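You operate a simulated robot arm through the tools that you are given. There is no shell and no other tool.

You run a simulated two-armed robot. Do the job below in one go: nothing can be reset, and whatever is moved stays where it is left.

TASK
Put the orange bowl from the left board of the sink in the right basin. Then take the white bowl and leave it on top of the squat pot. Then pull the front left door open. Keep to this order.

Only the result counts: the job must be done as asked and must still hold three seconds after the hand-in. Knocking over, shifting, dropping, spilling or breaking anything else fails it.

THE ROBOT
Two 6-joint arms with two-finger parallel grippers on one trunk, on a base that moves. Base frame: it is fixed to the floor where the robot stands at the start and does not move with it; the origin is under the middle of the robot, x ahead of it, y to its left, z up. Units: m, rad, N and s.
The left shoulder is at the start at [0.06, 0.187, 1.172], the right one opposite. With the tool pointing down near the work surface each hand reaches from about 0.1 to 0.6 m from the robot's upright axis, wherever it stands, measured 20 degrees to its own side. Places, roughly: front left door [-2.2, 1.9, 1.1]; right basin [0.6, -0.7, 0.8]; squat pot [0.25, 3, 0.75]. Payload 1.57 kg a hand.
Tool frame (each hand has its own): the origin (TCP) lies between the finger pads and is the grasp point; the fingertips stand 0.03 m ahead of it; z points along the fingers, y is the line along which they close. The gripper opens to 0.11 m. The fingers are 0.024 m wide and 0.012 m thick; the gripper's body (0.048 by 0.112 m) begins 0.078 m behind the TCP.
Orientation is that of the tool frame in the base frame, as a unit quaternion [x, y, z, w]. With the fingers straight down and closing along the base's y, the tool's x points along the base's -x, its y along +y and its z along -z.

THE INTERFACE
- The arms move only by the tool send_rows. It takes "left_plan", "right_plan" or both (then of equal length, played together; a hand with none holds still); each is one flat list of numbers, 7 for each row, row after row: the opening, from 0 (shut) to 1 (fully open), then the shift along the base's x, y, z in m, then the turn, a rotation vector about the base's x, y, z in rad. In form: [fingers, tx, ty, tz, ax, ay, az, fingers, tx, ty, tz, ax, ay, az, ...]. A call has 1 to 20 rows; each row is the pose to reach, as a shift and turn from the pose commanded when the call began. Each row takes 0.2 s and may step no farther than 0.05 m and 0.15 rad from the row before; otherwise, or with a gripper value out of range, the whole call is refused. Where a pose cannot be reached the arm comes as near as it can. A force on the tool above 40 N (or 10 N above the force at the start of the call, whichever is more), or a blocked arm, ends the call early, and 0.2 s more pass. Each finger travels about 0.153 m/s and halts on what it meets, pressing with about 40 N; the grip force reading is that of the motor and also rises with nothing between the fingers. The clock runs only during rows and for 0.2 s after the last one: add rows that repeat a pose to give the fingers time. It gives the time, the measured TCP pose, the force on the tool (base axes), the opening and the grip force at its end, in the units of the frame above (readings bear some noise), with the torque about the TCP (base axes, N m) and any sound that the robot's microphone picked up, and new pictures: "views" is both (left out), scene, wrist or none (wrist: the cameras of the hands that moved).
- Cameras (640 x 400 px; columns grow to the right, rows downward): "scene" is now at [0.0078, -0.023, 1.7058]; the picture's right is [-0.32, -0.95, 0.00], its down [-0.77, 0.26, -0.58] and it looks along [0.54, -0.19, -0.82] (base axes); focal length 265 px, centre (320, 200). "left" rides on the left gripper at [0.07, -0.016, -0.141] in its tool frame; the picture's right is [0.23, 0.97, 0.00], its down [-0.86, 0.20, -0.48] and it looks along [-0.47, 0.11, 0.88] (tool axes); focal length 222 px, centre (320, 200). "right" rides on the right gripper at [0.07, 0.016, -0.141] in its tool frame; the picture's right is [-0.23, 0.97, 0.00], its down [-0.86, -0.20, -0.48] and it looks along [-0.47, -0.11, 0.88] (tool axes); focal length 222 px, centre (320, 200). There is no depth. A picture from a camera that has moved, and an enlarged one, comes with that camera's place and axes in the base frame and with its lens.
- lift_body(by): slides the trunk up (or, below 0, down) by that many m; the arms and the scene camera ride with it, the base frame stays. It gives what a move gives, with no picture.
- drive_base(legs): drives the robot by 1 to 6 legs, each [ahead, left, turn to the left] in m, m and rad, along the robot's own axes; the way and the turn of a leg run together, so that a leg with both is an arc; at most 1.5 m and 3.142 rad a leg. The arms and the cameras ride along, it lands a little off, and it stops where it bumps. It gives what a move gives, and a new picture of the scene camera.
- turn_head(pan, tilt): turns the head with the scene camera to pan (to the left, within 1.501 rad either way) and tilt (down, from -0.506 to 1.204), counted from straight ahead of the robot. It gives what a move gives, and a new picture of the scene camera.
- zoom(camera, box): a new picture of the part [left, top, right, bottom] of that camera's present view, enlarged. It takes no simulated time.
- sign_off(): hands the job in; it is judged then, once.

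Places have to be worked out from the pictures, the camera data and where the tool is seen. Open the grippers and draw the arms clear of the work before you hand the job in, unless the task says otherwise.

The tools are called after ">>>" as a command line: name --argument value ..., lists and objects as JSON in quotes. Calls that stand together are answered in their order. send_rows: Moves the arms, as the interface text tells. Its arguments: {"type":"object","properties":{"left_plan":{"type":"array","items":{"type":"number"}},"right_plan":{"type":"array","items":{"type":"number"}},"views":{"type":"string","enum":["both","scene","wrist","none"]}},"required":[]} The other tools are called the same way: lift_body (by) moves the trunk up or down; drive_base (legs) drives the base; turn_head (pan, tilt) turns the head that bears the scene camera; zoom (camera, box) takes an enlarged picture of a part of a camera's view; sign_off () hands the job in.

At the start:

```text
time_s: 0.0
left_tool_pos: [0.4073, -0.0058, 1.1929]
left_orientation: [0.001, 1.0, 0.0, -0.001]
left_contact_force: [-0.3, 0.6, 0.2]
left_wrist_torque: [-0.01, 0.0, 0.02]
left_opening: 0.1096
left_grasp_force: 0.2
right_tool_pos: [0.3496, -0.3772, 1.2216]
right_orientation: [0.0, 1.0, 0.0, 0.0]
right_contact_force: [-0.5, -0.2, 0.3]
right_wrist_torque: [0.0, 0.02, 0.0]
right_opening: 0.1099
right_grasp_force: 0.0
trunk travel left (down, up): [-0.8, 0.19]
robot x, y, heading: [-0.0006, 0.0012, 0.001]
head pan, tilt (commanded): [-0.33, 0.958]
```

scene: 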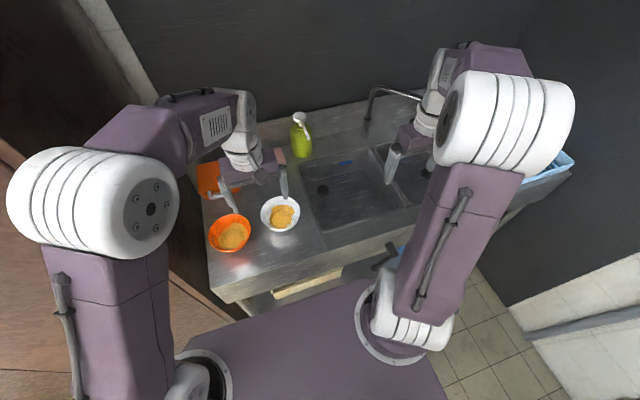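
right: 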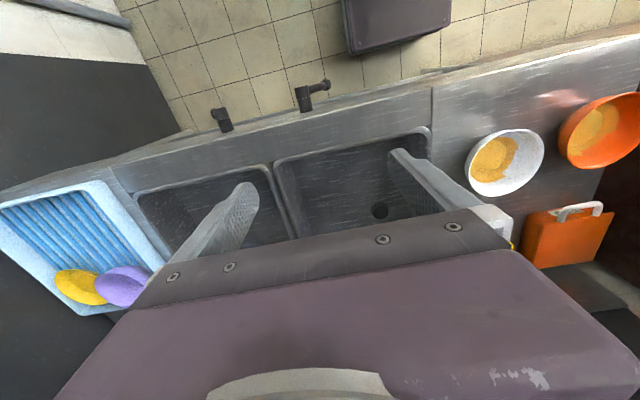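
left: 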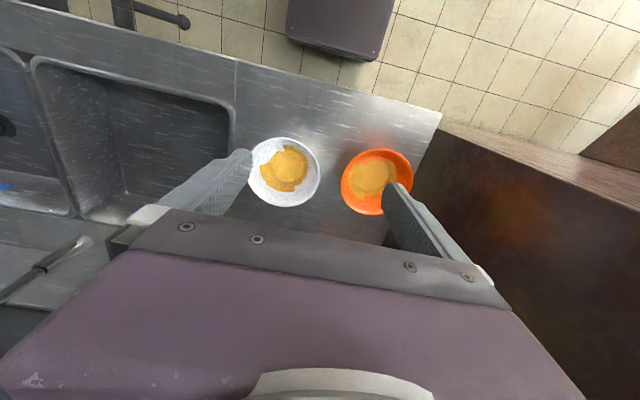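

The two bowls stand on the left board at roughly (0.48, 0.12) and (0.51, -0.05), rims near z 0.93. First I zoom in to see the bowls and basins better before moving anything.

>>> zoom --camera "scene" --box '[180, 80, 480, 300]'

>>> zoom --camera "left" --box '[200, 80, 480, 260]'

>>> zoom --camera "right" --box '[0, 60, 480, 360]'

```text
1.82 times, centred on (330, 190) of scene
camera zoom: at [0.0078, -0.023, 1.7058], right [-0.32, -0.95, 0.0], down [-0.77, 0.26, -0.58], along [0.54, -0.19, -0.82], focal length 481 px, centre (302, 218)
```

zoom: 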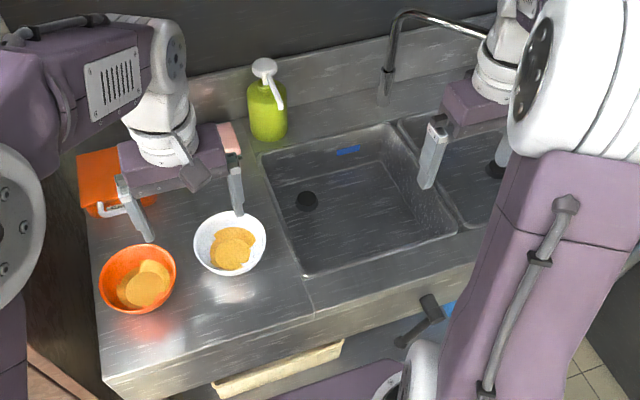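

```text
2.22 times, centred on (340, 170) of left
camera zoom: at [0.336, -0.0223, 1.3344], right [-0.23, 0.97, 0.0], down [0.86, 0.2, 0.48], along [0.47, 0.11, -0.88], focal length 494 px, centre (276, 267)
```

zoom: 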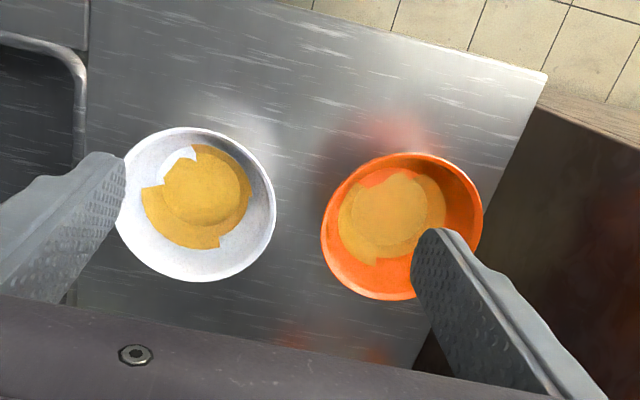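

```text
1.33 times, centred on (240, 210) of right
camera zoom: at [0.2807, -0.3617, 1.3614], right [0.23, 0.97, 0.0], down [0.86, -0.2, 0.48], along [0.47, -0.11, -0.88], focal length 296 px, centre (427, 187)
```

zoom: 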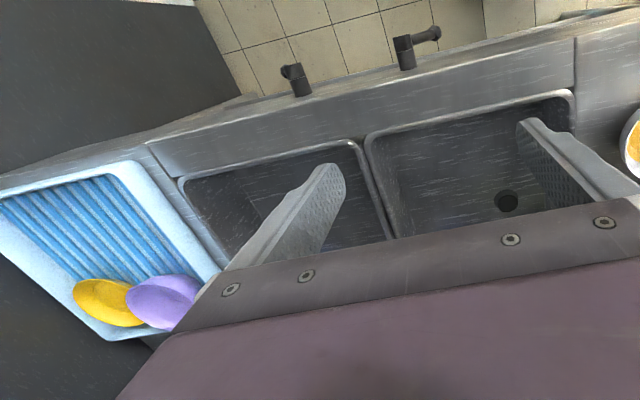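

Counter top comes out near z 0.90, bowl rims near 0.95 and about 0.13 m across, so I'll need a rim pinch. I look around with the head to learn the surroundings before moving.

>>> turn_head --pan 1.4 --tilt 0.4

>>> turn_head --pan -1.2 --tilt 0.7

>>> turn_head --pan 0.1 --tilt 0.9

```text
time_s: 1.8
left_tool_pos: [0.4058, -0.0062, 1.1929]
left_orientation: [0.0, 1.0, -0.001, 0.0]
left_contact_force: [-0.8, -0.4, 0.6]
left_wrist_torque: [-0.02, 0.0, -0.03]
left_opening: 0.1101
left_grasp_force: 0.2
right_tool_pos: [0.3485, -0.377, 1.2224]
right_orientation: [0.0, 1.0, 0.0, -0.001]
right_contact_force: [-0.2, -0.4, 0.1]
right_wrist_torque: [-0.02, 0.0, 0.0]
right_opening: 0.1099
right_grasp_force: 0.1
trunk travel left (down, up): [-0.8, 0.19]
robot x, y, heading: [-0.0001, 0.0, 0.003]
head pan, tilt (commanded): [1.4, 0.4]
camera scene: at [-0.0447, 0.0917, 1.753], right [0.99, -0.17, 0.0], down [-0.07, -0.38, -0.92], along [0.16, 0.91, -0.39], focal length 265 px, centre (320, 200)
```

scene: 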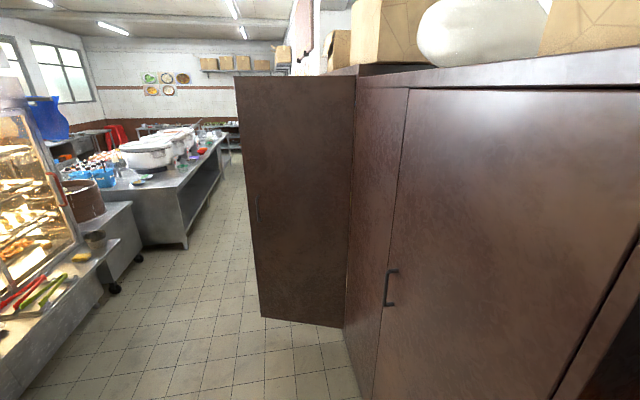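

```text
time_s: 4.1
left_tool_pos: [0.406, -0.0056, 1.1943]
left_orientation: [0.0, 1.0, 0.0, 0.0]
left_contact_force: [1.3, 0.5, -0.4]
left_wrist_torque: [0.02, 0.01, -0.01]
left_opening: 0.1098
left_grasp_force: 0.0
right_tool_pos: [0.3511, -0.3774, 1.2213]
right_orientation: [0.0, 1.0, 0.0, 0.0]
right_contact_force: [-0.4, 0.2, 0.0]
right_wrist_torque: [0.02, -0.01, 0.01]
right_opening: 0.1102
right_grasp_force: 0.0
trunk travel left (down, up): [-0.8, 0.19]
robot x, y, heading: [0.0013, -0.0005, 0.002]
head pan, tilt (commanded): [-1.201, 0.7]
camera scene: at [-0.0298, -0.0788, 1.7262], right [-0.93, -0.36, 0.0], down [-0.23, 0.6, -0.76], along [0.28, -0.71, -0.64], focal length 265 px, centre (320, 200)
```

scene: 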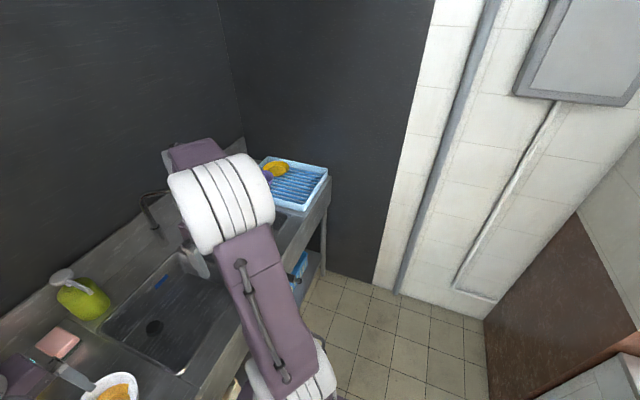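

```text
time_s: 5.5
left_tool_pos: [0.4072, -0.0064, 1.1932]
left_orientation: [0.0, 1.0, -0.001, -0.001]
left_contact_force: [-0.3, -0.6, 0.2]
left_wrist_torque: [0.0, -0.03, -0.02]
left_opening: 0.11
left_grasp_force: 0.0
right_tool_pos: [0.3486, -0.3771, 1.2214]
right_orientation: [0.0, 1.0, 0.0, 0.001]
right_contact_force: [0.0, -0.3, -0.3]
right_wrist_torque: [-0.02, 0.01, 0.0]
right_opening: 0.1102
right_grasp_force: 0.0
trunk travel left (down, up): [-0.8, 0.19]
robot x, y, heading: [-0.0016, 0.0034, -0.002]
head pan, tilt (commanded): [0.099, 0.901]
camera scene: at [0.0145, 0.0078, 1.71], right [0.1, -1.0, 0.0], down [-0.78, -0.08, -0.62], along [0.62, 0.06, -0.78], focal length 265 px, centre (320, 200)
```

scene: 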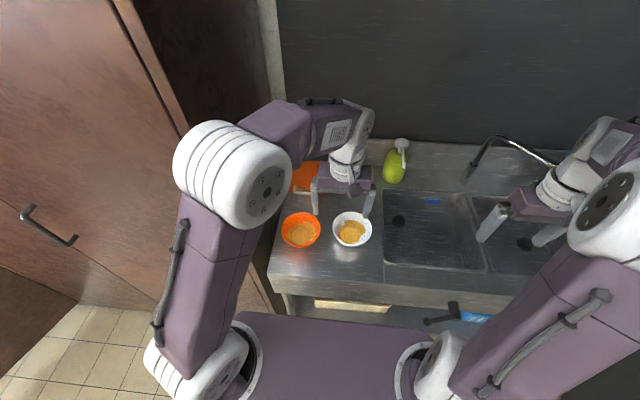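

The tall wardrobe is just left of the counter, the right side has free floor up to a wall near y -1.2. I'll use the right hand for the orange bowl (near-side rim pinch), so first I draw the left hand back and out of the way.

>>> send_rows --left_plan '[1, -0.03, 0.03, 0.02, 0, 0, 0, 1, -0.06, 0.06, 0.03, 0, 0, 0, 1, -0.09, 0.09, 0.04, 0, 0, 0, 1, -0.12, 0.12, 0.05, 0, 0, 0, 1, -0.15, 0.15, 0.06, 0, 0, 0, 1, -0.17, 0.18, 0.07, 0, 0, 0, 1, -0.18, 0.21, 0.08, 0, 0, 0, 1, -0.19, 0.24, 0.08, 0, 0, 0, 1, -0.19, 0.26, 0.08, 0, 0, 0]' --views "both"

```text
time_s: 7.5
left_tool_pos: [0.2376, 0.2651, 1.2689]
left_orientation: [0.002, 1.0, -0.001, 0.0]
left_contact_force: [1.3, -0.3, 0.4]
left_wrist_torque: [-0.04, 0.0, 0.02]
left_opening: 0.1102
left_grasp_force: 0.0
left hand out of reach, approached as far as the arm can: row 6, 7, 8, 9
right_tool_pos: [0.348, -0.3779, 1.2216]
right_orientation: [0.0, 1.0, 0.0, 0.0]
right_contact_force: [0.0, -0.4, 0.2]
right_wrist_torque: [0.02, -0.02, 0.0]
right_opening: 0.1101
right_grasp_force: 0.1
trunk travel left (down, up): [-0.8, 0.19]
robot x, y, heading: [0.0015, 0.0008, 0.003]
head pan, tilt (commanded): [0.099, 0.901]
camera scene: at [0.0144, 0.0081, 1.71], right [0.1, -1.0, 0.0], down [-0.78, -0.08, -0.62], along [0.62, 0.06, -0.78], focal length 265 px, centre (320, 200)
camera left: at [0.1679, 0.2487, 1.4106], right [-0.23, 0.97, 0.0], down [0.86, 0.2, 0.48], along [0.46, 0.11, -0.88], focal length 222 px, centre (320, 200)
```

scene: 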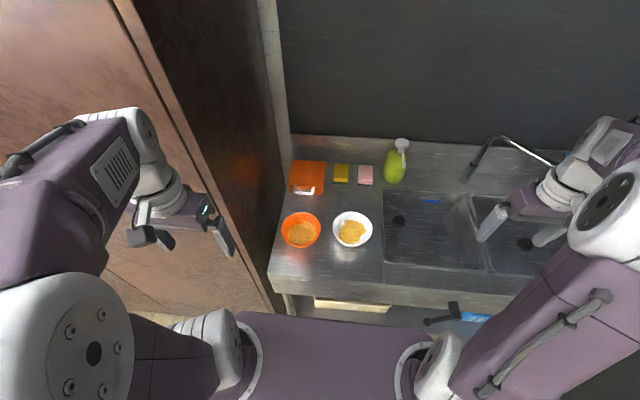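
left: 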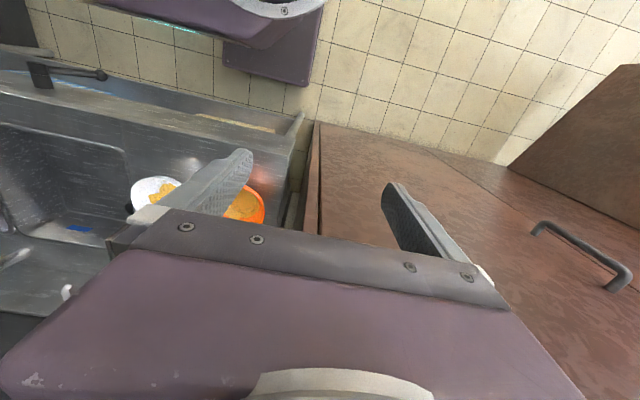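

The left arm is clear and the sink is well seen now. I zoom on the bowls and the right basin to refine their places.

>>> zoom --camera "scene" --box '[260, 180, 420, 280]'

>>> zoom --camera "scene" --box '[370, 120, 640, 320]'

```text
4.00 times, centred on (340, 230) of scene
camera zoom: at [0.0144, 0.0081, 1.71], right [0.1, -1.0, 0.0], down [-0.78, -0.08, -0.62], along [0.62, 0.06, -0.78], focal length 1059 px, centre (240, 80)
```

zoom: 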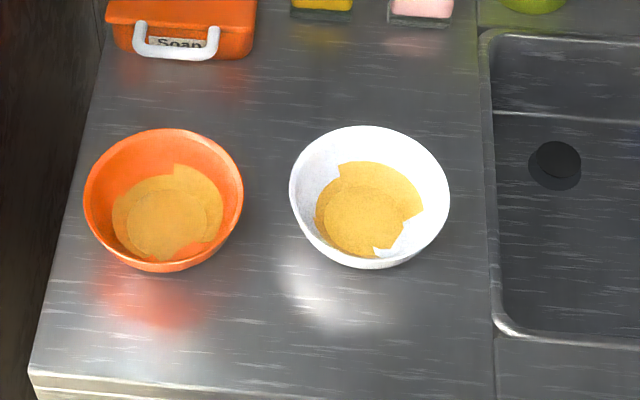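

```text
2.00 times, centred on (505, 220) of scene
camera zoom: at [0.0144, 0.0081, 1.71], right [0.1, -1.0, 0.0], down [-0.78, -0.08, -0.62], along [0.62, 0.06, -0.78], focal length 529 px, centre (-50, 160)
```

zoom: 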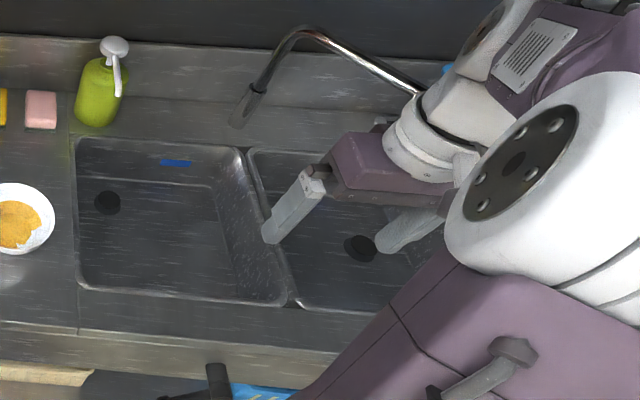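

The orange rim centre works out at about (0.485, 0.121, 0.948), white at (0.504, -0.052, 0.948). I bring the right hand over to the near side of the orange bowl, turning it 90° so the fingers close along x, still well above.

>>> send_rows --right_plan '[0.5, 0.0038, 0.0367, -0.0108, 0, 0, 0.1208, 0.5, 0.0077, 0.0734, -0.0215, 0, 0, 0.2417, 0.5, 0.0115, 0.1101, -0.0323, 0, 0, 0.3625, 0.5, 0.0154, 0.1468, -0.0431, 0, 0, 0.4833, 0.5, 0.0192, 0.1835, -0.0538, 0, 0, 0.6042, 0.5, 0.0231, 0.2202, -0.0646, 0, 0, 0.725, 0.5, 0.0269, 0.2568, -0.0754, 0, 0, 0.8458, 0.5, 0.0308, 0.2935, -0.0862, 0, 0, 0.9666, 0.5, 0.0346, 0.3302, -0.0969, 0, 0, 1.0875, 0.5, 0.0385, 0.3669, -0.1077, 0, 0, 1.2083, 0.5, 0.0423, 0.4036, -0.1185, 0, 0, 1.3291, 0.5, 0.0462, 0.4403, -0.1292, 0, 0, 1.45, 0.5, 0.05, 0.477, -0.14, 0, 0, 1.5708]' --views "both"

```text
time_s: 10.3
left_tool_pos: [0.2393, 0.2666, 1.2691]
left_orientation: [0.0, 1.0, -0.001, -0.002]
left_contact_force: [0.1, 0.7, 0.0]
left_wrist_torque: [-0.03, -0.01, -0.03]
left_opening: 0.1099
left_grasp_force: 0.0
right_tool_pos: [0.3991, 0.1014, 1.0796]
right_orientation: [0.708, -0.707, 0.001, 0.001]
right_contact_force: [1.1, 0.5, 0.3]
right_wrist_torque: [0.01, -0.01, -0.01]
right_opening: 0.0549
right_grasp_force: 0.2
trunk travel left (down, up): [-0.8, 0.19]
robot x, y, heading: [0.0001, 0.0, 0.005]
head pan, tilt (commanded): [0.099, 0.901]
camera scene: at [0.015, 0.01, 1.71], right [0.1, -1.0, 0.0], down [-0.78, -0.08, -0.62], along [0.62, 0.06, -0.78], focal length 265 px, centre (320, 200)
camera right: at [0.3832, 0.0314, 1.2209], right [-0.97, 0.23, 0.0], down [0.2, 0.86, 0.48], along [0.11, 0.47, -0.88], focal length 222 px, centre (320, 200)
```

scene: 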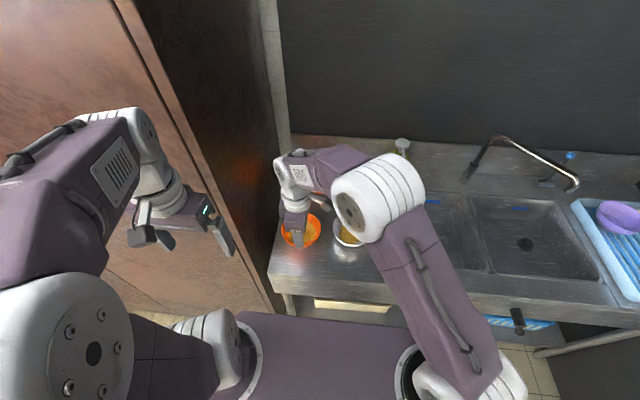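
right: 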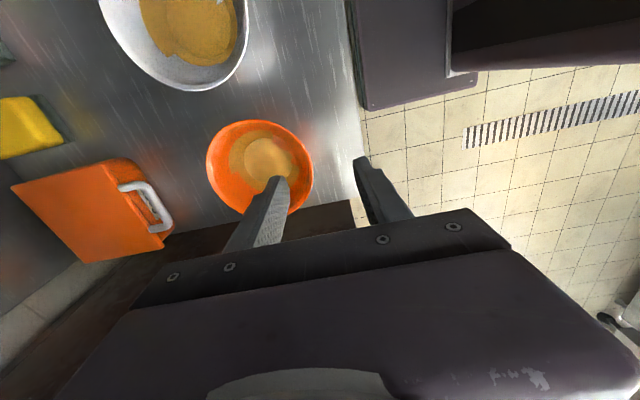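

The hand is above the near rim and the pose is fully reached. I zoom in on the bowl from the wrist to judge the wall slope, and on the right basin.

>>> zoom --camera "right" --box '[160, 80, 400, 230]'

>>> zoom --camera "scene" --box '[430, 130, 640, 330]'

```text
2.67 times, centred on (280, 155) of right
camera zoom: at [0.3832, 0.0314, 1.2209], right [-0.97, 0.23, 0.0], down [0.2, 0.86, 0.48], along [0.11, 0.47, -0.88], focal length 592 px, centre (427, 320)
```

zoom: 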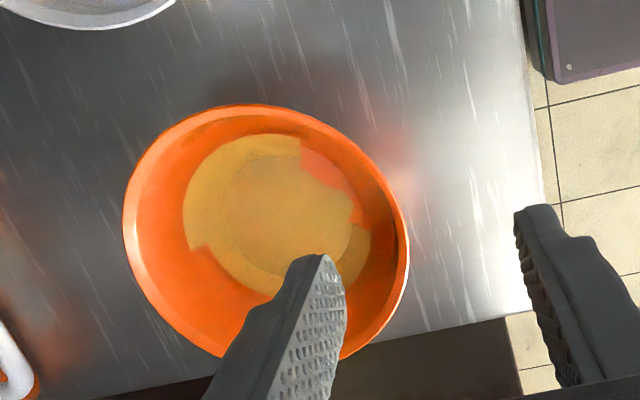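

```text
2.00 times, centred on (535, 230) of scene
camera zoom: at [0.015, 0.01, 1.71], right [0.1, -1.0, 0.0], down [-0.78, -0.08, -0.62], along [0.62, 0.06, -0.78], focal length 529 px, centre (-110, 140)
```

zoom: 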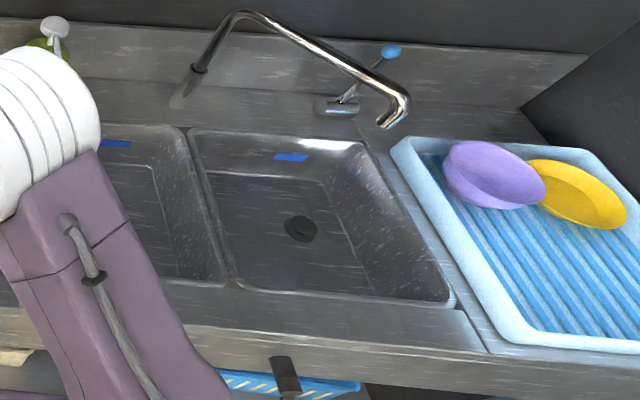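

Bowl centre refines to about (0.482, 0.116), rim near x 0.4145 on this side, floor radius small so the wall slopes. I tilt the hand ~25° to follow the wall and stop with the fingertips just at rim height for a check.

>>> send_rows --right_plan '[0.42, -0.004, 0.004, -0.02, 0, -0.109, 0, 0.42, -0.008, 0.008, -0.04, 0, -0.218, 0, 0.42, -0.011, 0.012, -0.055, 0, -0.327, 0, 0.42, -0.013, 0.0146, -0.0706, 0, -0.436, 0, 0.42, -0.0005, 0.0146, -0.0946, 0, -0.436, 0]' --views "both"

>>> zoom --camera "scene" --box '[240, 170, 400, 270]'

>>> zoom --camera "right" --box '[160, 80, 480, 280]'

```text
time_s: 11.6
left_tool_pos: [0.2395, 0.2637, 1.2685]
left_orientation: [0.0, 1.0, 0.0, -0.002]
left_contact_force: [-0.5, 0.3, -0.9]
left_wrist_torque: [0.01, 0.05, -0.01]
left_opening: 0.1099
left_grasp_force: 0.0
right_tool_pos: [0.4001, 0.1145, 0.9863]
right_orientation: [-0.69, 0.691, -0.152, 0.152]
right_contact_force: [0.6, 0.6, -0.3]
right_wrist_torque: [0.0, -0.02, -0.01]
right_opening: 0.0464
right_grasp_force: 0.1
trunk travel left (down, up): [-0.8, 0.19]
robot x, y, heading: [-0.0008, 0.0021, 0.002]
head pan, tilt (commanded): [0.099, 0.901]
camera scene: at [0.0164, 0.0086, 1.7101], right [0.1, -1.0, 0.0], down [-0.78, -0.08, -0.62], along [0.62, 0.06, -0.78], focal length 265 px, centre (320, 200)
camera right: at [0.3267, 0.0442, 1.1055], right [-0.88, 0.23, -0.41], down [-0.02, 0.85, 0.52], along [0.47, 0.47, -0.75], focal length 222 px, centre (320, 200)
```

scene: 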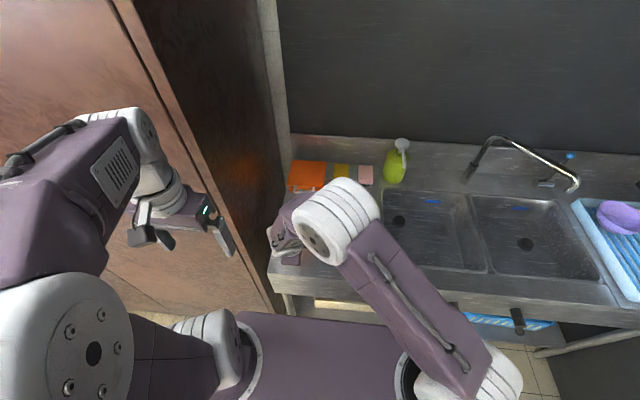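
right: 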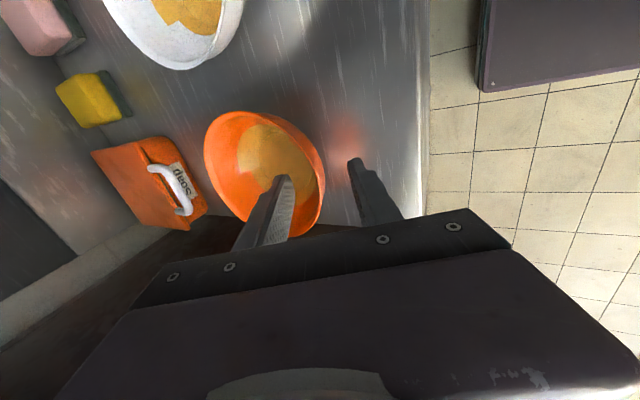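

```text
4.00 times, centred on (320, 220) of scene
camera zoom: at [0.0164, 0.0086, 1.7101], right [0.1, -1.0, 0.0], down [-0.78, -0.08, -0.62], along [0.62, 0.06, -0.78], focal length 1059 px, centre (320, 120)
```

zoom: 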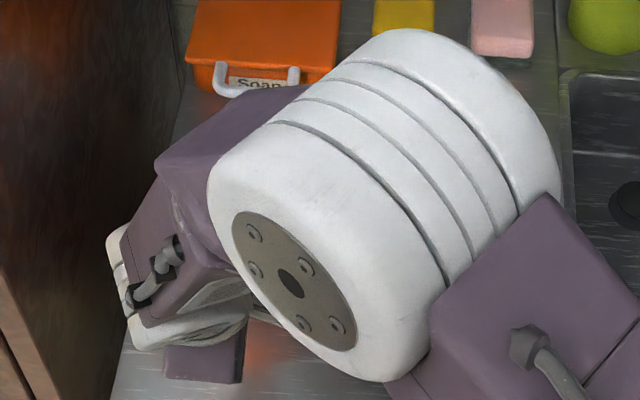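

```text
2.00 times, centred on (320, 180) of right
camera zoom: at [0.3267, 0.0442, 1.1055], right [-0.88, 0.23, -0.41], down [-0.02, 0.85, 0.52], along [0.47, 0.47, -0.75], focal length 444 px, centre (320, 240)
```

zoom: 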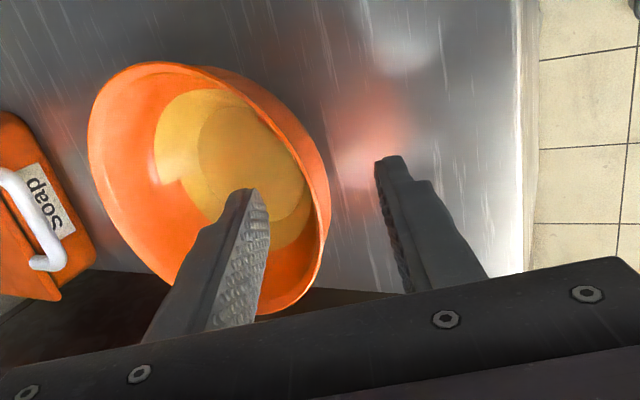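

The fingers straddle the near rim as intended. I advance about 3 cm along the finger axis and close on the rim, then check forces before lifting.

>>> send_rows --right_plan '[0.42, 0.0055, 0, -0.0155, 0, 0, 0, 0.42, 0.011, 0.001, -0.031, 0, 0, 0, 0.42, 0.011, 0.001, -0.031, 0, 0, 0, 0, 0.011, 0.001, -0.031, 0, 0, 0, 0, 0.011, 0.001, -0.031, 0, 0, 0, 0, 0.011, 0.001, -0.031, 0, 0, 0]' --views "wrist"

>>> zoom --camera "right" --box '[160, 80, 480, 280]'

```text
time_s: 12.9
left_tool_pos: [0.2351, 0.2633, 1.2703]
left_orientation: [0.0, 1.0, -0.001, 0.0]
left_contact_force: [-0.1, -0.8, 0.6]
left_wrist_torque: [0.0, 0.01, -0.01]
left_opening: 0.1099
left_grasp_force: 0.1
right_tool_pos: [0.409, 0.1158, 0.9576]
right_orientation: [-0.69, 0.69, -0.154, 0.155]
right_contact_force: [3.7, 0.7, 24.8]
right_wrist_torque: [0.07, -1.09, 0.03]
right_opening: 0.0047
right_grasp_force: 25.3
trunk travel left (down, up): [-0.8, 0.19]
robot x, y, heading: [-0.0003, 0.0017, 0.001]
head pan, tilt (commanded): [0.099, 0.901]
camera right: at [0.335, 0.0451, 1.0766], right [-0.88, 0.23, -0.41], down [-0.02, 0.85, 0.52], along [0.47, 0.47, -0.75], focal length 222 px, centre (320, 200)
```

right: 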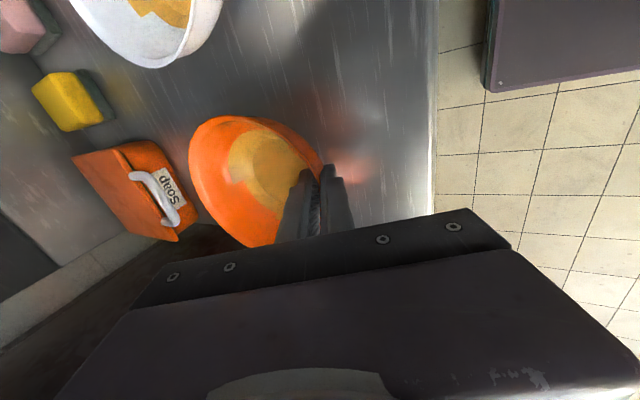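

```text
2.00 times, centred on (320, 180) of right
camera zoom: at [0.335, 0.0451, 1.0766], right [-0.88, 0.23, -0.41], down [-0.02, 0.85, 0.52], along [0.47, 0.47, -0.75], focal length 444 px, centre (320, 240)
```

zoom: 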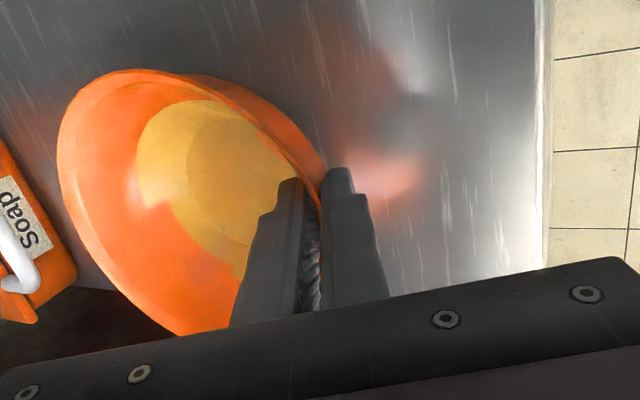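

The rim is gripped (opening 4.7 mm) with some downward reaction on the far side of the bowl. I lift 4 cm gently while tilting the hand back slightly to relieve that torque, then look.

>>> send_rows --right_plan '[0, 0, 0, 0.006, 0, -0.03, 0, 0, 0, 0, 0.014, 0, -0.06, 0, 0, 0, 0, 0.024, 0, -0.08, 0, 0, 0, 0, 0.036, 0, -0.1, 0, 0, 0, 0, 0.048, 0, -0.1, 0, 0, 0, 0, 0.06, 0, -0.1, 0]' --views "both"

>>> zoom --camera "right" --box '[160, 80, 480, 280]'

>>> zoom --camera "scene" --box '[220, 150, 420, 275]'

>>> zoom --camera "left" --box '[80, 100, 400, 300]'

```text
time_s: 14.3
left_tool_pos: [0.2388, 0.2656, 1.2691]
left_orientation: [0.0, 1.0, -0.001, -0.001]
left_contact_force: [-0.8, 0.2, -0.5]
left_wrist_torque: [0.0, 0.01, 0.0]
left_opening: 0.11
left_grasp_force: 0.1
right_tool_pos: [0.4103, 0.1155, 1.0166]
right_orientation: [0.682, -0.681, 0.187, -0.188]
right_contact_force: [0.2, -0.4, -0.8]
right_wrist_torque: [0.01, 0.06, 0.05]
right_opening: 0.0025
right_grasp_force: 24.1
trunk travel left (down, up): [-0.8, 0.19]
robot x, y, heading: [0.0012, -0.0009, -0.001]
head pan, tilt (commanded): [0.099, 0.901]
camera scene: at [0.0142, 0.0079, 1.71], right [0.1, -1.0, 0.0], down [-0.78, -0.08, -0.62], along [0.62, 0.06, -0.78], focal length 265 px, centre (320, 200)
camera right: at [0.3244, 0.0453, 1.128], right [-0.84, 0.23, -0.5], down [-0.07, 0.86, 0.51], along [0.54, 0.47, -0.7], focal length 222 px, centre (320, 200)
```

scene: 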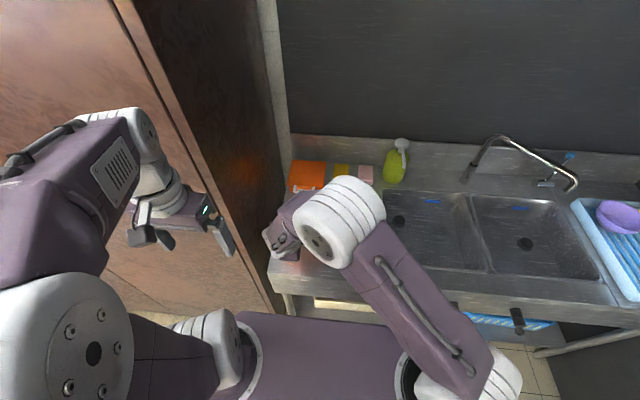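
right: 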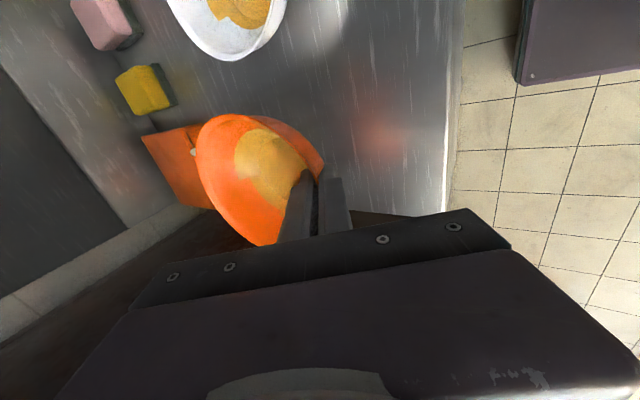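

```text
2.00 times, centred on (320, 180) of right
camera zoom: at [0.3244, 0.0453, 1.128], right [-0.84, 0.23, -0.5], down [-0.07, 0.86, 0.51], along [0.54, 0.47, -0.7], focal length 444 px, centre (320, 240)
```

zoom: 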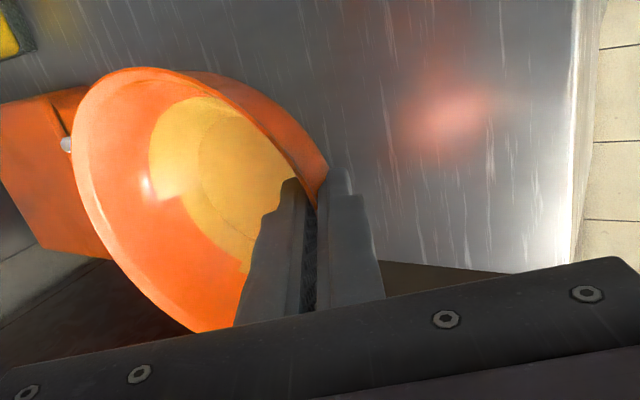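

```text
3.20 times, centred on (320, 212) of scene
camera zoom: at [0.0142, 0.0079, 1.71], right [0.1, -1.0, 0.0], down [-0.78, -0.08, -0.62], along [0.62, 0.06, -0.78], focal length 847 px, centre (320, 160)
```

zoom: 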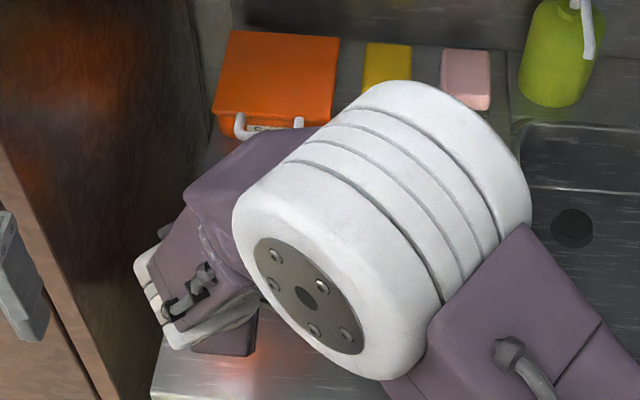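

```text
2.00 times, centred on (240, 200) of left
camera zoom: at [0.168, 0.2481, 1.4106], right [-0.23, 0.97, 0.0], down [0.86, 0.2, 0.48], along [0.46, 0.11, -0.88], focal length 444 px, centre (480, 200)
```

zoom: 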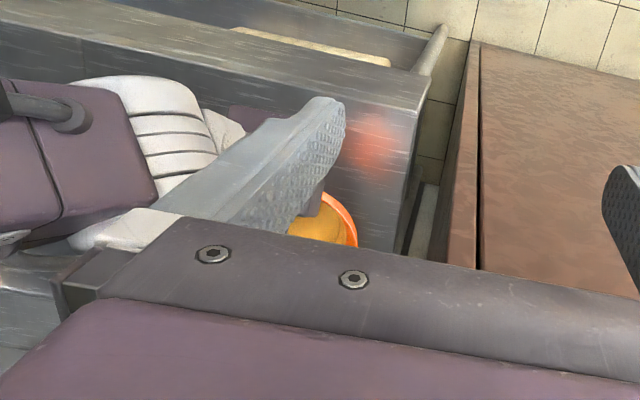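

The bowl hangs nearly level and load-free (wall pinched). I raise it well above the white bowl and then look down to the right for the base's clearance to the knobs on the counter front.

>>> send_rows --right_plan '[0, -0.005, 0, 0.03, 0, 0, 0, 0, -0.01, 0, 0.06, 0, 0, 0, 0, -0.015, 0, 0.09, 0, 0, 0, 0, -0.02, 0, 0.12, 0, 0, 0]' --views "wrist"

>>> turn_head --pan -0.6 --tilt 1.2

```text
time_s: 15.3
left_tool_pos: [0.2384, 0.2644, 1.2702]
left_orientation: [0.0, 1.0, -0.001, 0.0]
left_contact_force: [0.7, -0.4, 0.1]
left_wrist_torque: [-0.04, -0.02, 0.01]
left_opening: 0.1101
left_grasp_force: 0.1
right_tool_pos: [0.39, 0.1147, 1.1356]
right_orientation: [-0.682, 0.682, -0.186, 0.187]
right_contact_force: [-0.7, 0.2, -0.2]
right_wrist_torque: [-0.02, 0.04, 0.0]
right_opening: 0.0026
right_grasp_force: 23.2
trunk travel left (down, up): [-0.8, 0.19]
robot x, y, heading: [-0.0037, 0.0002, 0.002]
head pan, tilt (commanded): [0.099, 0.901]
camera right: at [0.3037, 0.044, 1.2475], right [-0.84, 0.23, -0.5], down [-0.07, 0.86, 0.51], along [0.54, 0.47, -0.7], focal length 222 px, centre (320, 200)
```

right: 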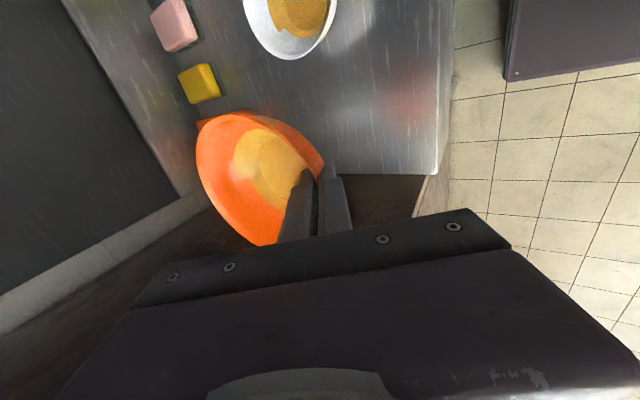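

```text
time_s: 16.4
left_tool_pos: [0.2373, 0.2643, 1.2672]
left_orientation: [-0.001, 1.0, 0.0, -0.002]
left_contact_force: [0.1, -0.4, -0.2]
left_wrist_torque: [0.0, -0.03, 0.01]
left_opening: 0.1101
left_grasp_force: 0.0
right_tool_pos: [0.3908, 0.1149, 1.1358]
right_orientation: [-0.682, 0.682, -0.188, 0.187]
right_contact_force: [0.5, 0.9, -0.5]
right_wrist_torque: [-0.04, 0.04, -0.03]
right_opening: 0.0024
right_grasp_force: 23.8
trunk travel left (down, up): [-0.8, 0.19]
robot x, y, heading: [-0.0017, 0.0028, -0.001]
head pan, tilt (commanded): [-0.6, 1.201]
camera scene: at [-0.0143, -0.0309, 1.6902], right [-0.56, -0.83, 0.0], down [-0.77, 0.53, -0.36], along [0.3, -0.2, -0.93], focal length 265 px, centre (320, 200)
```

scene: 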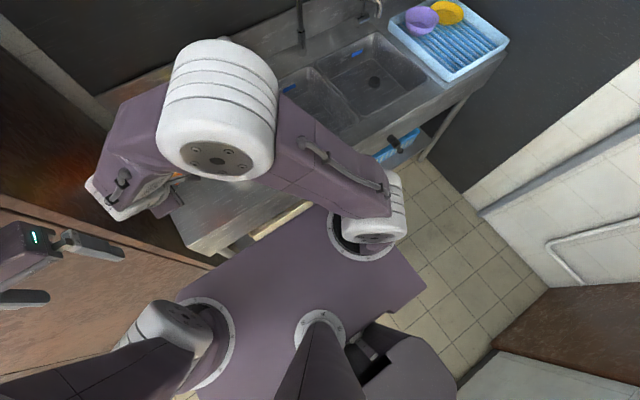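

The base top corners come out at about (0.217, ±0.215), so strafing right along the counter is free (knobs reach only x≈0.3). I drive 0.4 m to the right with the bowl held high.

>>> drive_base --legs '[[0, -0.4, 0]]'

>>> turn_head --pan -0.3 --tilt 0.8

```text
time_s: 18.9
left_tool_pos: [0.2385, -0.1328, 1.2682]
left_orientation: [0.001, 1.0, -0.002, -0.001]
left_contact_force: [-0.8, 0.2, -0.4]
left_wrist_torque: [-0.02, 0.01, 0.01]
left_opening: 0.11
left_grasp_force: 0.0
right_tool_pos: [0.3899, -0.283, 1.1358]
right_orientation: [-0.682, 0.682, -0.187, 0.187]
right_contact_force: [-0.1, -1.7, -1.3]
right_wrist_torque: [0.02, 0.05, 0.0]
right_opening: 0.0022
right_grasp_force: 23.8
trunk travel left (down, up): [-0.8, 0.19]
robot x, y, heading: [0.0004, -0.3983, -0.002]
head pan, tilt (commanded): [-0.6, 1.201]
camera scene: at [-0.015, -0.4269, 1.6902], right [-0.57, -0.82, 0.0], down [-0.77, 0.53, -0.36], along [0.3, -0.21, -0.93], focal length 265 px, centre (320, 200)
```

scene: 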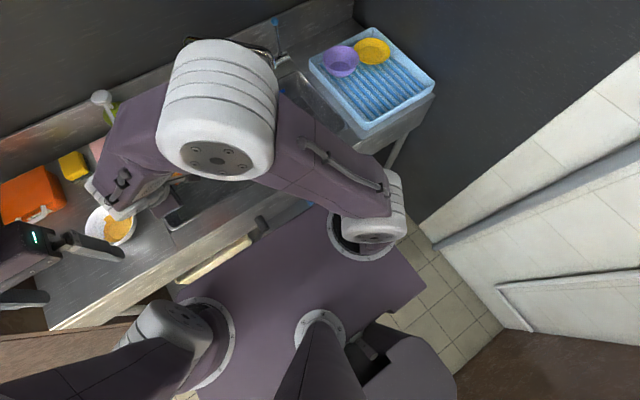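

```text
time_s: 19.8
left_tool_pos: [0.2396, -0.1353, 1.2693]
left_orientation: [0.001, 1.0, -0.001, -0.001]
left_contact_force: [-0.4, -0.4, 1.2]
left_wrist_torque: [0.01, -0.01, 0.01]
left_opening: 0.1099
left_grasp_force: 0.1
right_tool_pos: [0.3901, -0.2846, 1.136]
right_orientation: [-0.681, 0.682, -0.188, 0.187]
right_contact_force: [0.2, -0.3, -0.9]
right_wrist_torque: [0.0, 0.02, 0.0]
right_opening: 0.0023
right_grasp_force: 24.1
trunk travel left (down, up): [-0.8, 0.19]
robot x, y, heading: [-0.0031, -0.4001, -0.004]
head pan, tilt (commanded): [-0.3, 0.799]
camera scene: at [0.0158, -0.4218, 1.7179], right [-0.3, -0.95, 0.0], down [-0.68, 0.21, -0.7], along [0.66, -0.21, -0.72], focal length 265 px, centre (320, 200)
```

scene: 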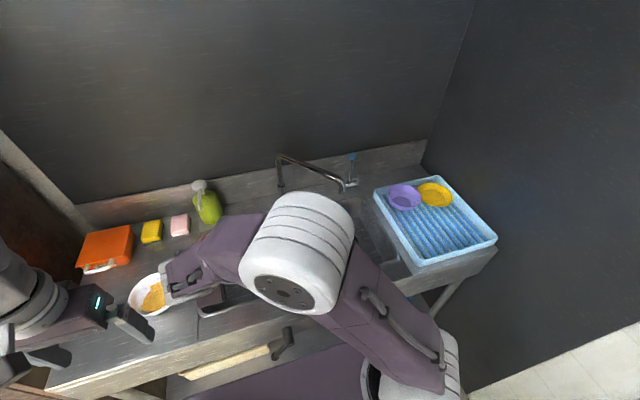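

The faucet spout reaches over the right basin, so I zoom to fix its position before moving the bowl near it.

>>> zoom --camera "scene" --box '[250, 130, 450, 255]'

>>> zoom --camera "right" --box '[0, 0, 640, 400]'

```text
3.20 times, centred on (350, 192) of scene
camera zoom: at [0.0158, -0.4218, 1.7179], right [-0.3, -0.95, 0.0], down [-0.68, 0.21, -0.7], along [0.66, -0.21, -0.72], focal length 847 px, centre (224, 224)
```

zoom: 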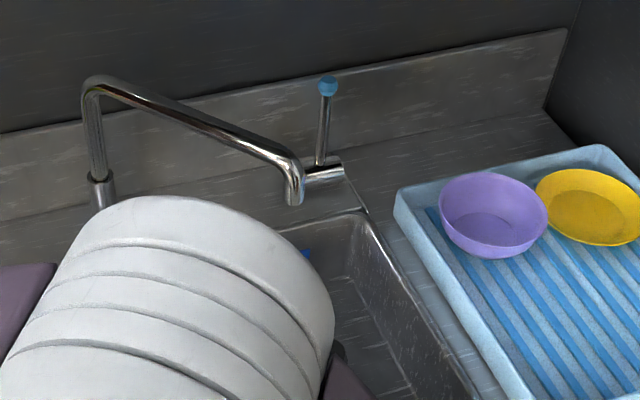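

```text
1.00 times, centred on (320, 200) of right (not enlarged: the box is as wide or as high as the picture)
camera zoom: at [0.3041, -0.3543, 1.2471], right [-0.84, 0.23, -0.5], down [-0.07, 0.86, 0.51], along [0.54, 0.46, -0.7], focal length 222 px, centre (320, 200)
```

zoom: 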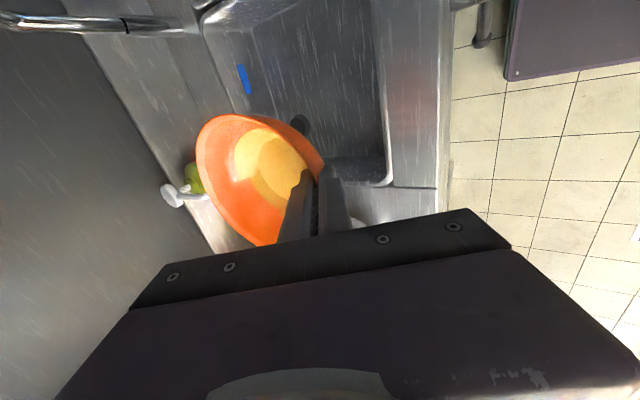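

The spout tip is at about (0.604, -0.684, 1.09), riser at (0.79, -0.50). So I lower the bowl first (rim ~1.02), pass right, and slide in under the spout, staying above the sink rim for now.

>>> send_rows --right_plan '[0, 0, 0, -0.04, 0, 0, 0, 0, 0, 0, -0.08, 0, 0, 0, 0, 0, -0.01, -0.11, 0, 0, 0, 0, 0.004, -0.05, -0.11, 0, 0, 0, 0, 0.008, -0.092, -0.11, 0, 0, 0, 0, 0.012, -0.134, -0.11, 0, 0, 0, 0, 0.016, -0.176, -0.11, 0, 0, 0, 0, 0.02, -0.218, -0.11, 0, 0, 0, 0, 0.024, -0.26, -0.11, 0, 0, 0, 0, 0.028, -0.302, -0.11, 0, 0, 0, 0, 0.03, -0.345, -0.11, 0, 0, 0]' --views "both"

```text
time_s: 22.2
left_tool_pos: [0.2383, -0.1349, 1.2696]
left_orientation: [0.002, 1.0, 0.0, -0.001]
left_contact_force: [-0.2, 0.4, 0.2]
left_wrist_torque: [0.05, 0.01, -0.01]
left_opening: 0.11
left_grasp_force: 0.0
right_tool_pos: [0.4381, -0.5814, 1.0485]
right_orientation: [-0.677, 0.689, -0.2, 0.164]
right_contact_force: [-1.0, -0.5, -1.2]
right_wrist_torque: [-0.01, 0.06, 0.01]
right_opening: 0.0025
right_grasp_force: 23.6
right hand out of reach, approached as far as the arm can: row 9, 10, 11
trunk travel left (down, up): [-0.8, 0.19]
robot x, y, heading: [0.0051, -0.4009, 0.002]
head pan, tilt (commanded): [-0.3, 0.799]
camera scene: at [0.0164, -0.423, 1.7179], right [-0.3, -0.95, 0.0], down [-0.68, 0.21, -0.7], along [0.67, -0.21, -0.72], focal length 265 px, centre (320, 200)
camera right: at [0.3538, -0.6449, 1.1652], right [-0.84, 0.23, -0.49], down [-0.04, 0.88, 0.47], along [0.54, 0.42, -0.73], focal length 222 px, centre (320, 200)
```

scene: 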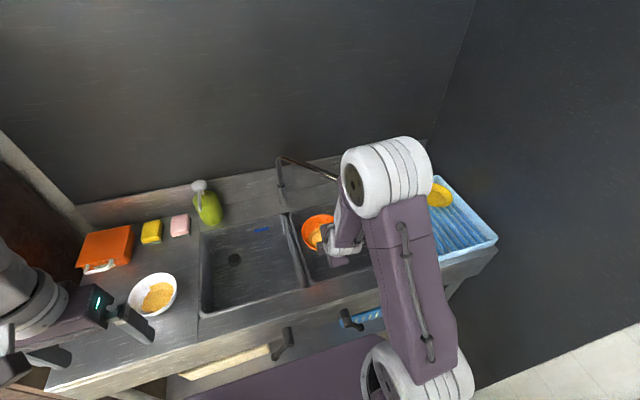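
right: 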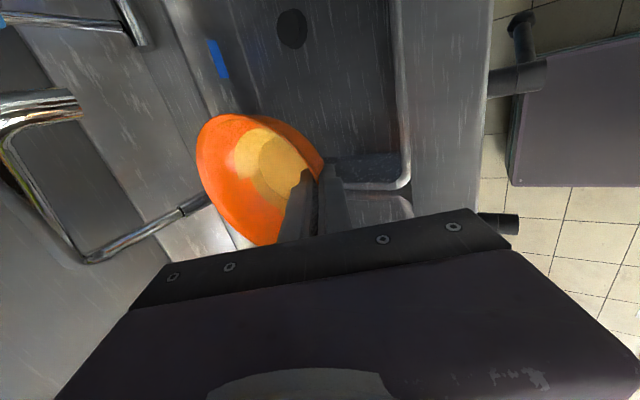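

The last rows were at the edge of the right wrist's range (turned too far relative to the arm), so I'll bring the hand back to the left relative to the body and shift the base further right instead, repeating the arm pose that worked.

>>> send_rows --right_plan '[0, -0.004, 0.04, 0.003, 0, 0, 0, 0, -0.008, 0.08, 0.006, 0, 0, 0, 0, -0.012, 0.12, 0.009, 0, 0, 0, 0, -0.016, 0.16, 0.012, 0, 0, 0, 0, -0.02, 0.2, 0.015, 0, 0, 0, 0, -0.025, 0.24, 0.018, 0, 0, 0, 0, -0.03, 0.28, 0.02, 0, 0, 0, 0, -0.03, 0.3, 0.02, 0, 0, 0]' --views "scene"

```text
time_s: 24.0
left_tool_pos: [0.2384, -0.1342, 1.2689]
left_orientation: [0.001, 1.0, 0.0, -0.002]
left_contact_force: [-1.5, 0.0, 0.1]
left_wrist_torque: [-0.01, 0.0, 0.03]
left_opening: 0.1099
left_grasp_force: 0.0
right_tool_pos: [0.4084, -0.2813, 1.0699]
right_orientation: [-0.678, 0.688, -0.2, 0.163]
right_contact_force: [-0.2, 0.2, -0.5]
right_wrist_torque: [-0.02, 0.05, 0.0]
right_opening: 0.0025
right_grasp_force: 24.0
trunk travel left (down, up): [-0.8, 0.19]
robot x, y, heading: [0.0029, -0.3969, -0.003]
head pan, tilt (commanded): [-0.3, 0.799]
camera scene: at [0.0162, -0.4206, 1.718], right [-0.3, -0.95, 0.0], down [-0.68, 0.21, -0.7], along [0.67, -0.21, -0.72], focal length 265 px, centre (320, 200)
```

scene: 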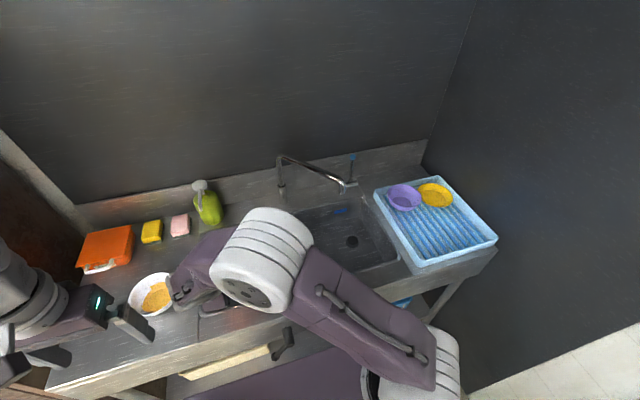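

The commanded pose followed the clipped one, a slight roll remains which I'll undo later. Bowl far edge is x≈0.54, clear of the spout, so I strafe the base 0.33 m right.

>>> drive_base --legs '[[0, -0.33, 0]]'

>>> turn_head --pan 0.35 --tilt 0.85

```text
time_s: 26.2
left_tool_pos: [0.2381, -0.465, 1.2689]
left_orientation: [0.001, 1.0, -0.001, -0.001]
left_contact_force: [0.2, 0.4, 0.5]
left_wrist_torque: [0.01, -0.01, 0.01]
left_opening: 0.1098
left_grasp_force: 0.1
right_tool_pos: [0.4076, -0.6136, 1.0696]
right_orientation: [-0.677, 0.688, -0.201, 0.163]
right_contact_force: [-0.7, 0.4, -0.3]
right_wrist_torque: [0.01, 0.04, 0.02]
right_opening: 0.0026
right_grasp_force: 23.5
trunk travel left (down, up): [-0.8, 0.19]
robot x, y, heading: [-0.0023, -0.7301, -0.004]
head pan, tilt (commanded): [-0.3, 0.799]
camera scene: at [0.0152, -0.7526, 1.718], right [-0.3, -0.95, 0.0], down [-0.68, 0.21, -0.7], along [0.67, -0.21, -0.72], focal length 265 px, centre (320, 200)
```

scene: 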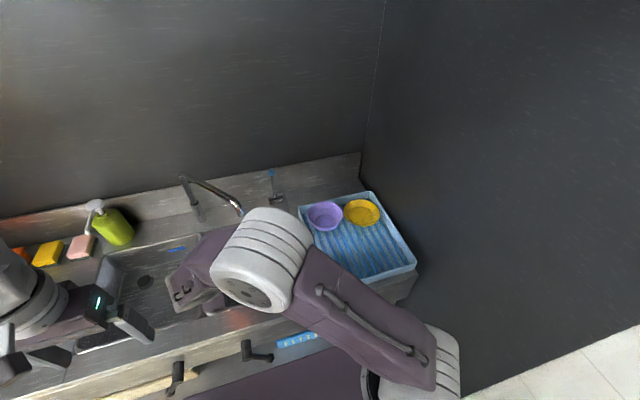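

```text
time_s: 27.2
left_tool_pos: [0.2374, -0.4676, 1.2691]
left_orientation: [0.002, 1.0, -0.001, -0.001]
left_contact_force: [-0.7, -0.5, 0.0]
left_wrist_torque: [-0.02, 0.01, 0.04]
left_opening: 0.11
left_grasp_force: 0.2
right_tool_pos: [0.4077, -0.6153, 1.0697]
right_orientation: [-0.678, 0.688, -0.2, 0.163]
right_contact_force: [0.2, 0.2, -1.2]
right_wrist_torque: [0.0, 0.01, -0.01]
right_opening: 0.0025
right_grasp_force: 24.6
trunk travel left (down, up): [-0.8, 0.19]
robot x, y, heading: [-0.0053, -0.7329, 0.002]
head pan, tilt (commanded): [0.351, 0.85]
camera scene: at [0.0117, -0.7038, 1.7139], right [0.34, -0.94, 0.0], down [-0.71, -0.26, -0.66], along [0.62, 0.23, -0.75], focal length 265 px, centre (320, 200)
```

scene: 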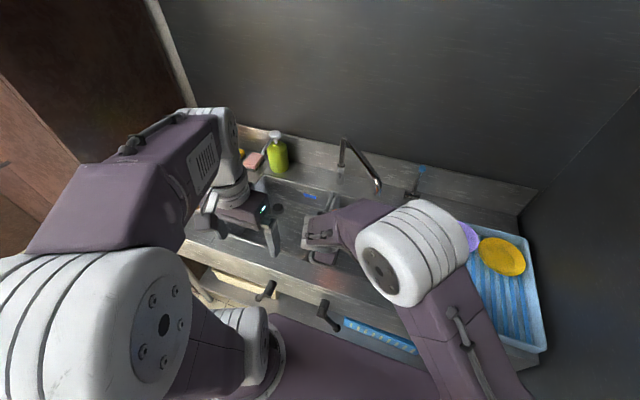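

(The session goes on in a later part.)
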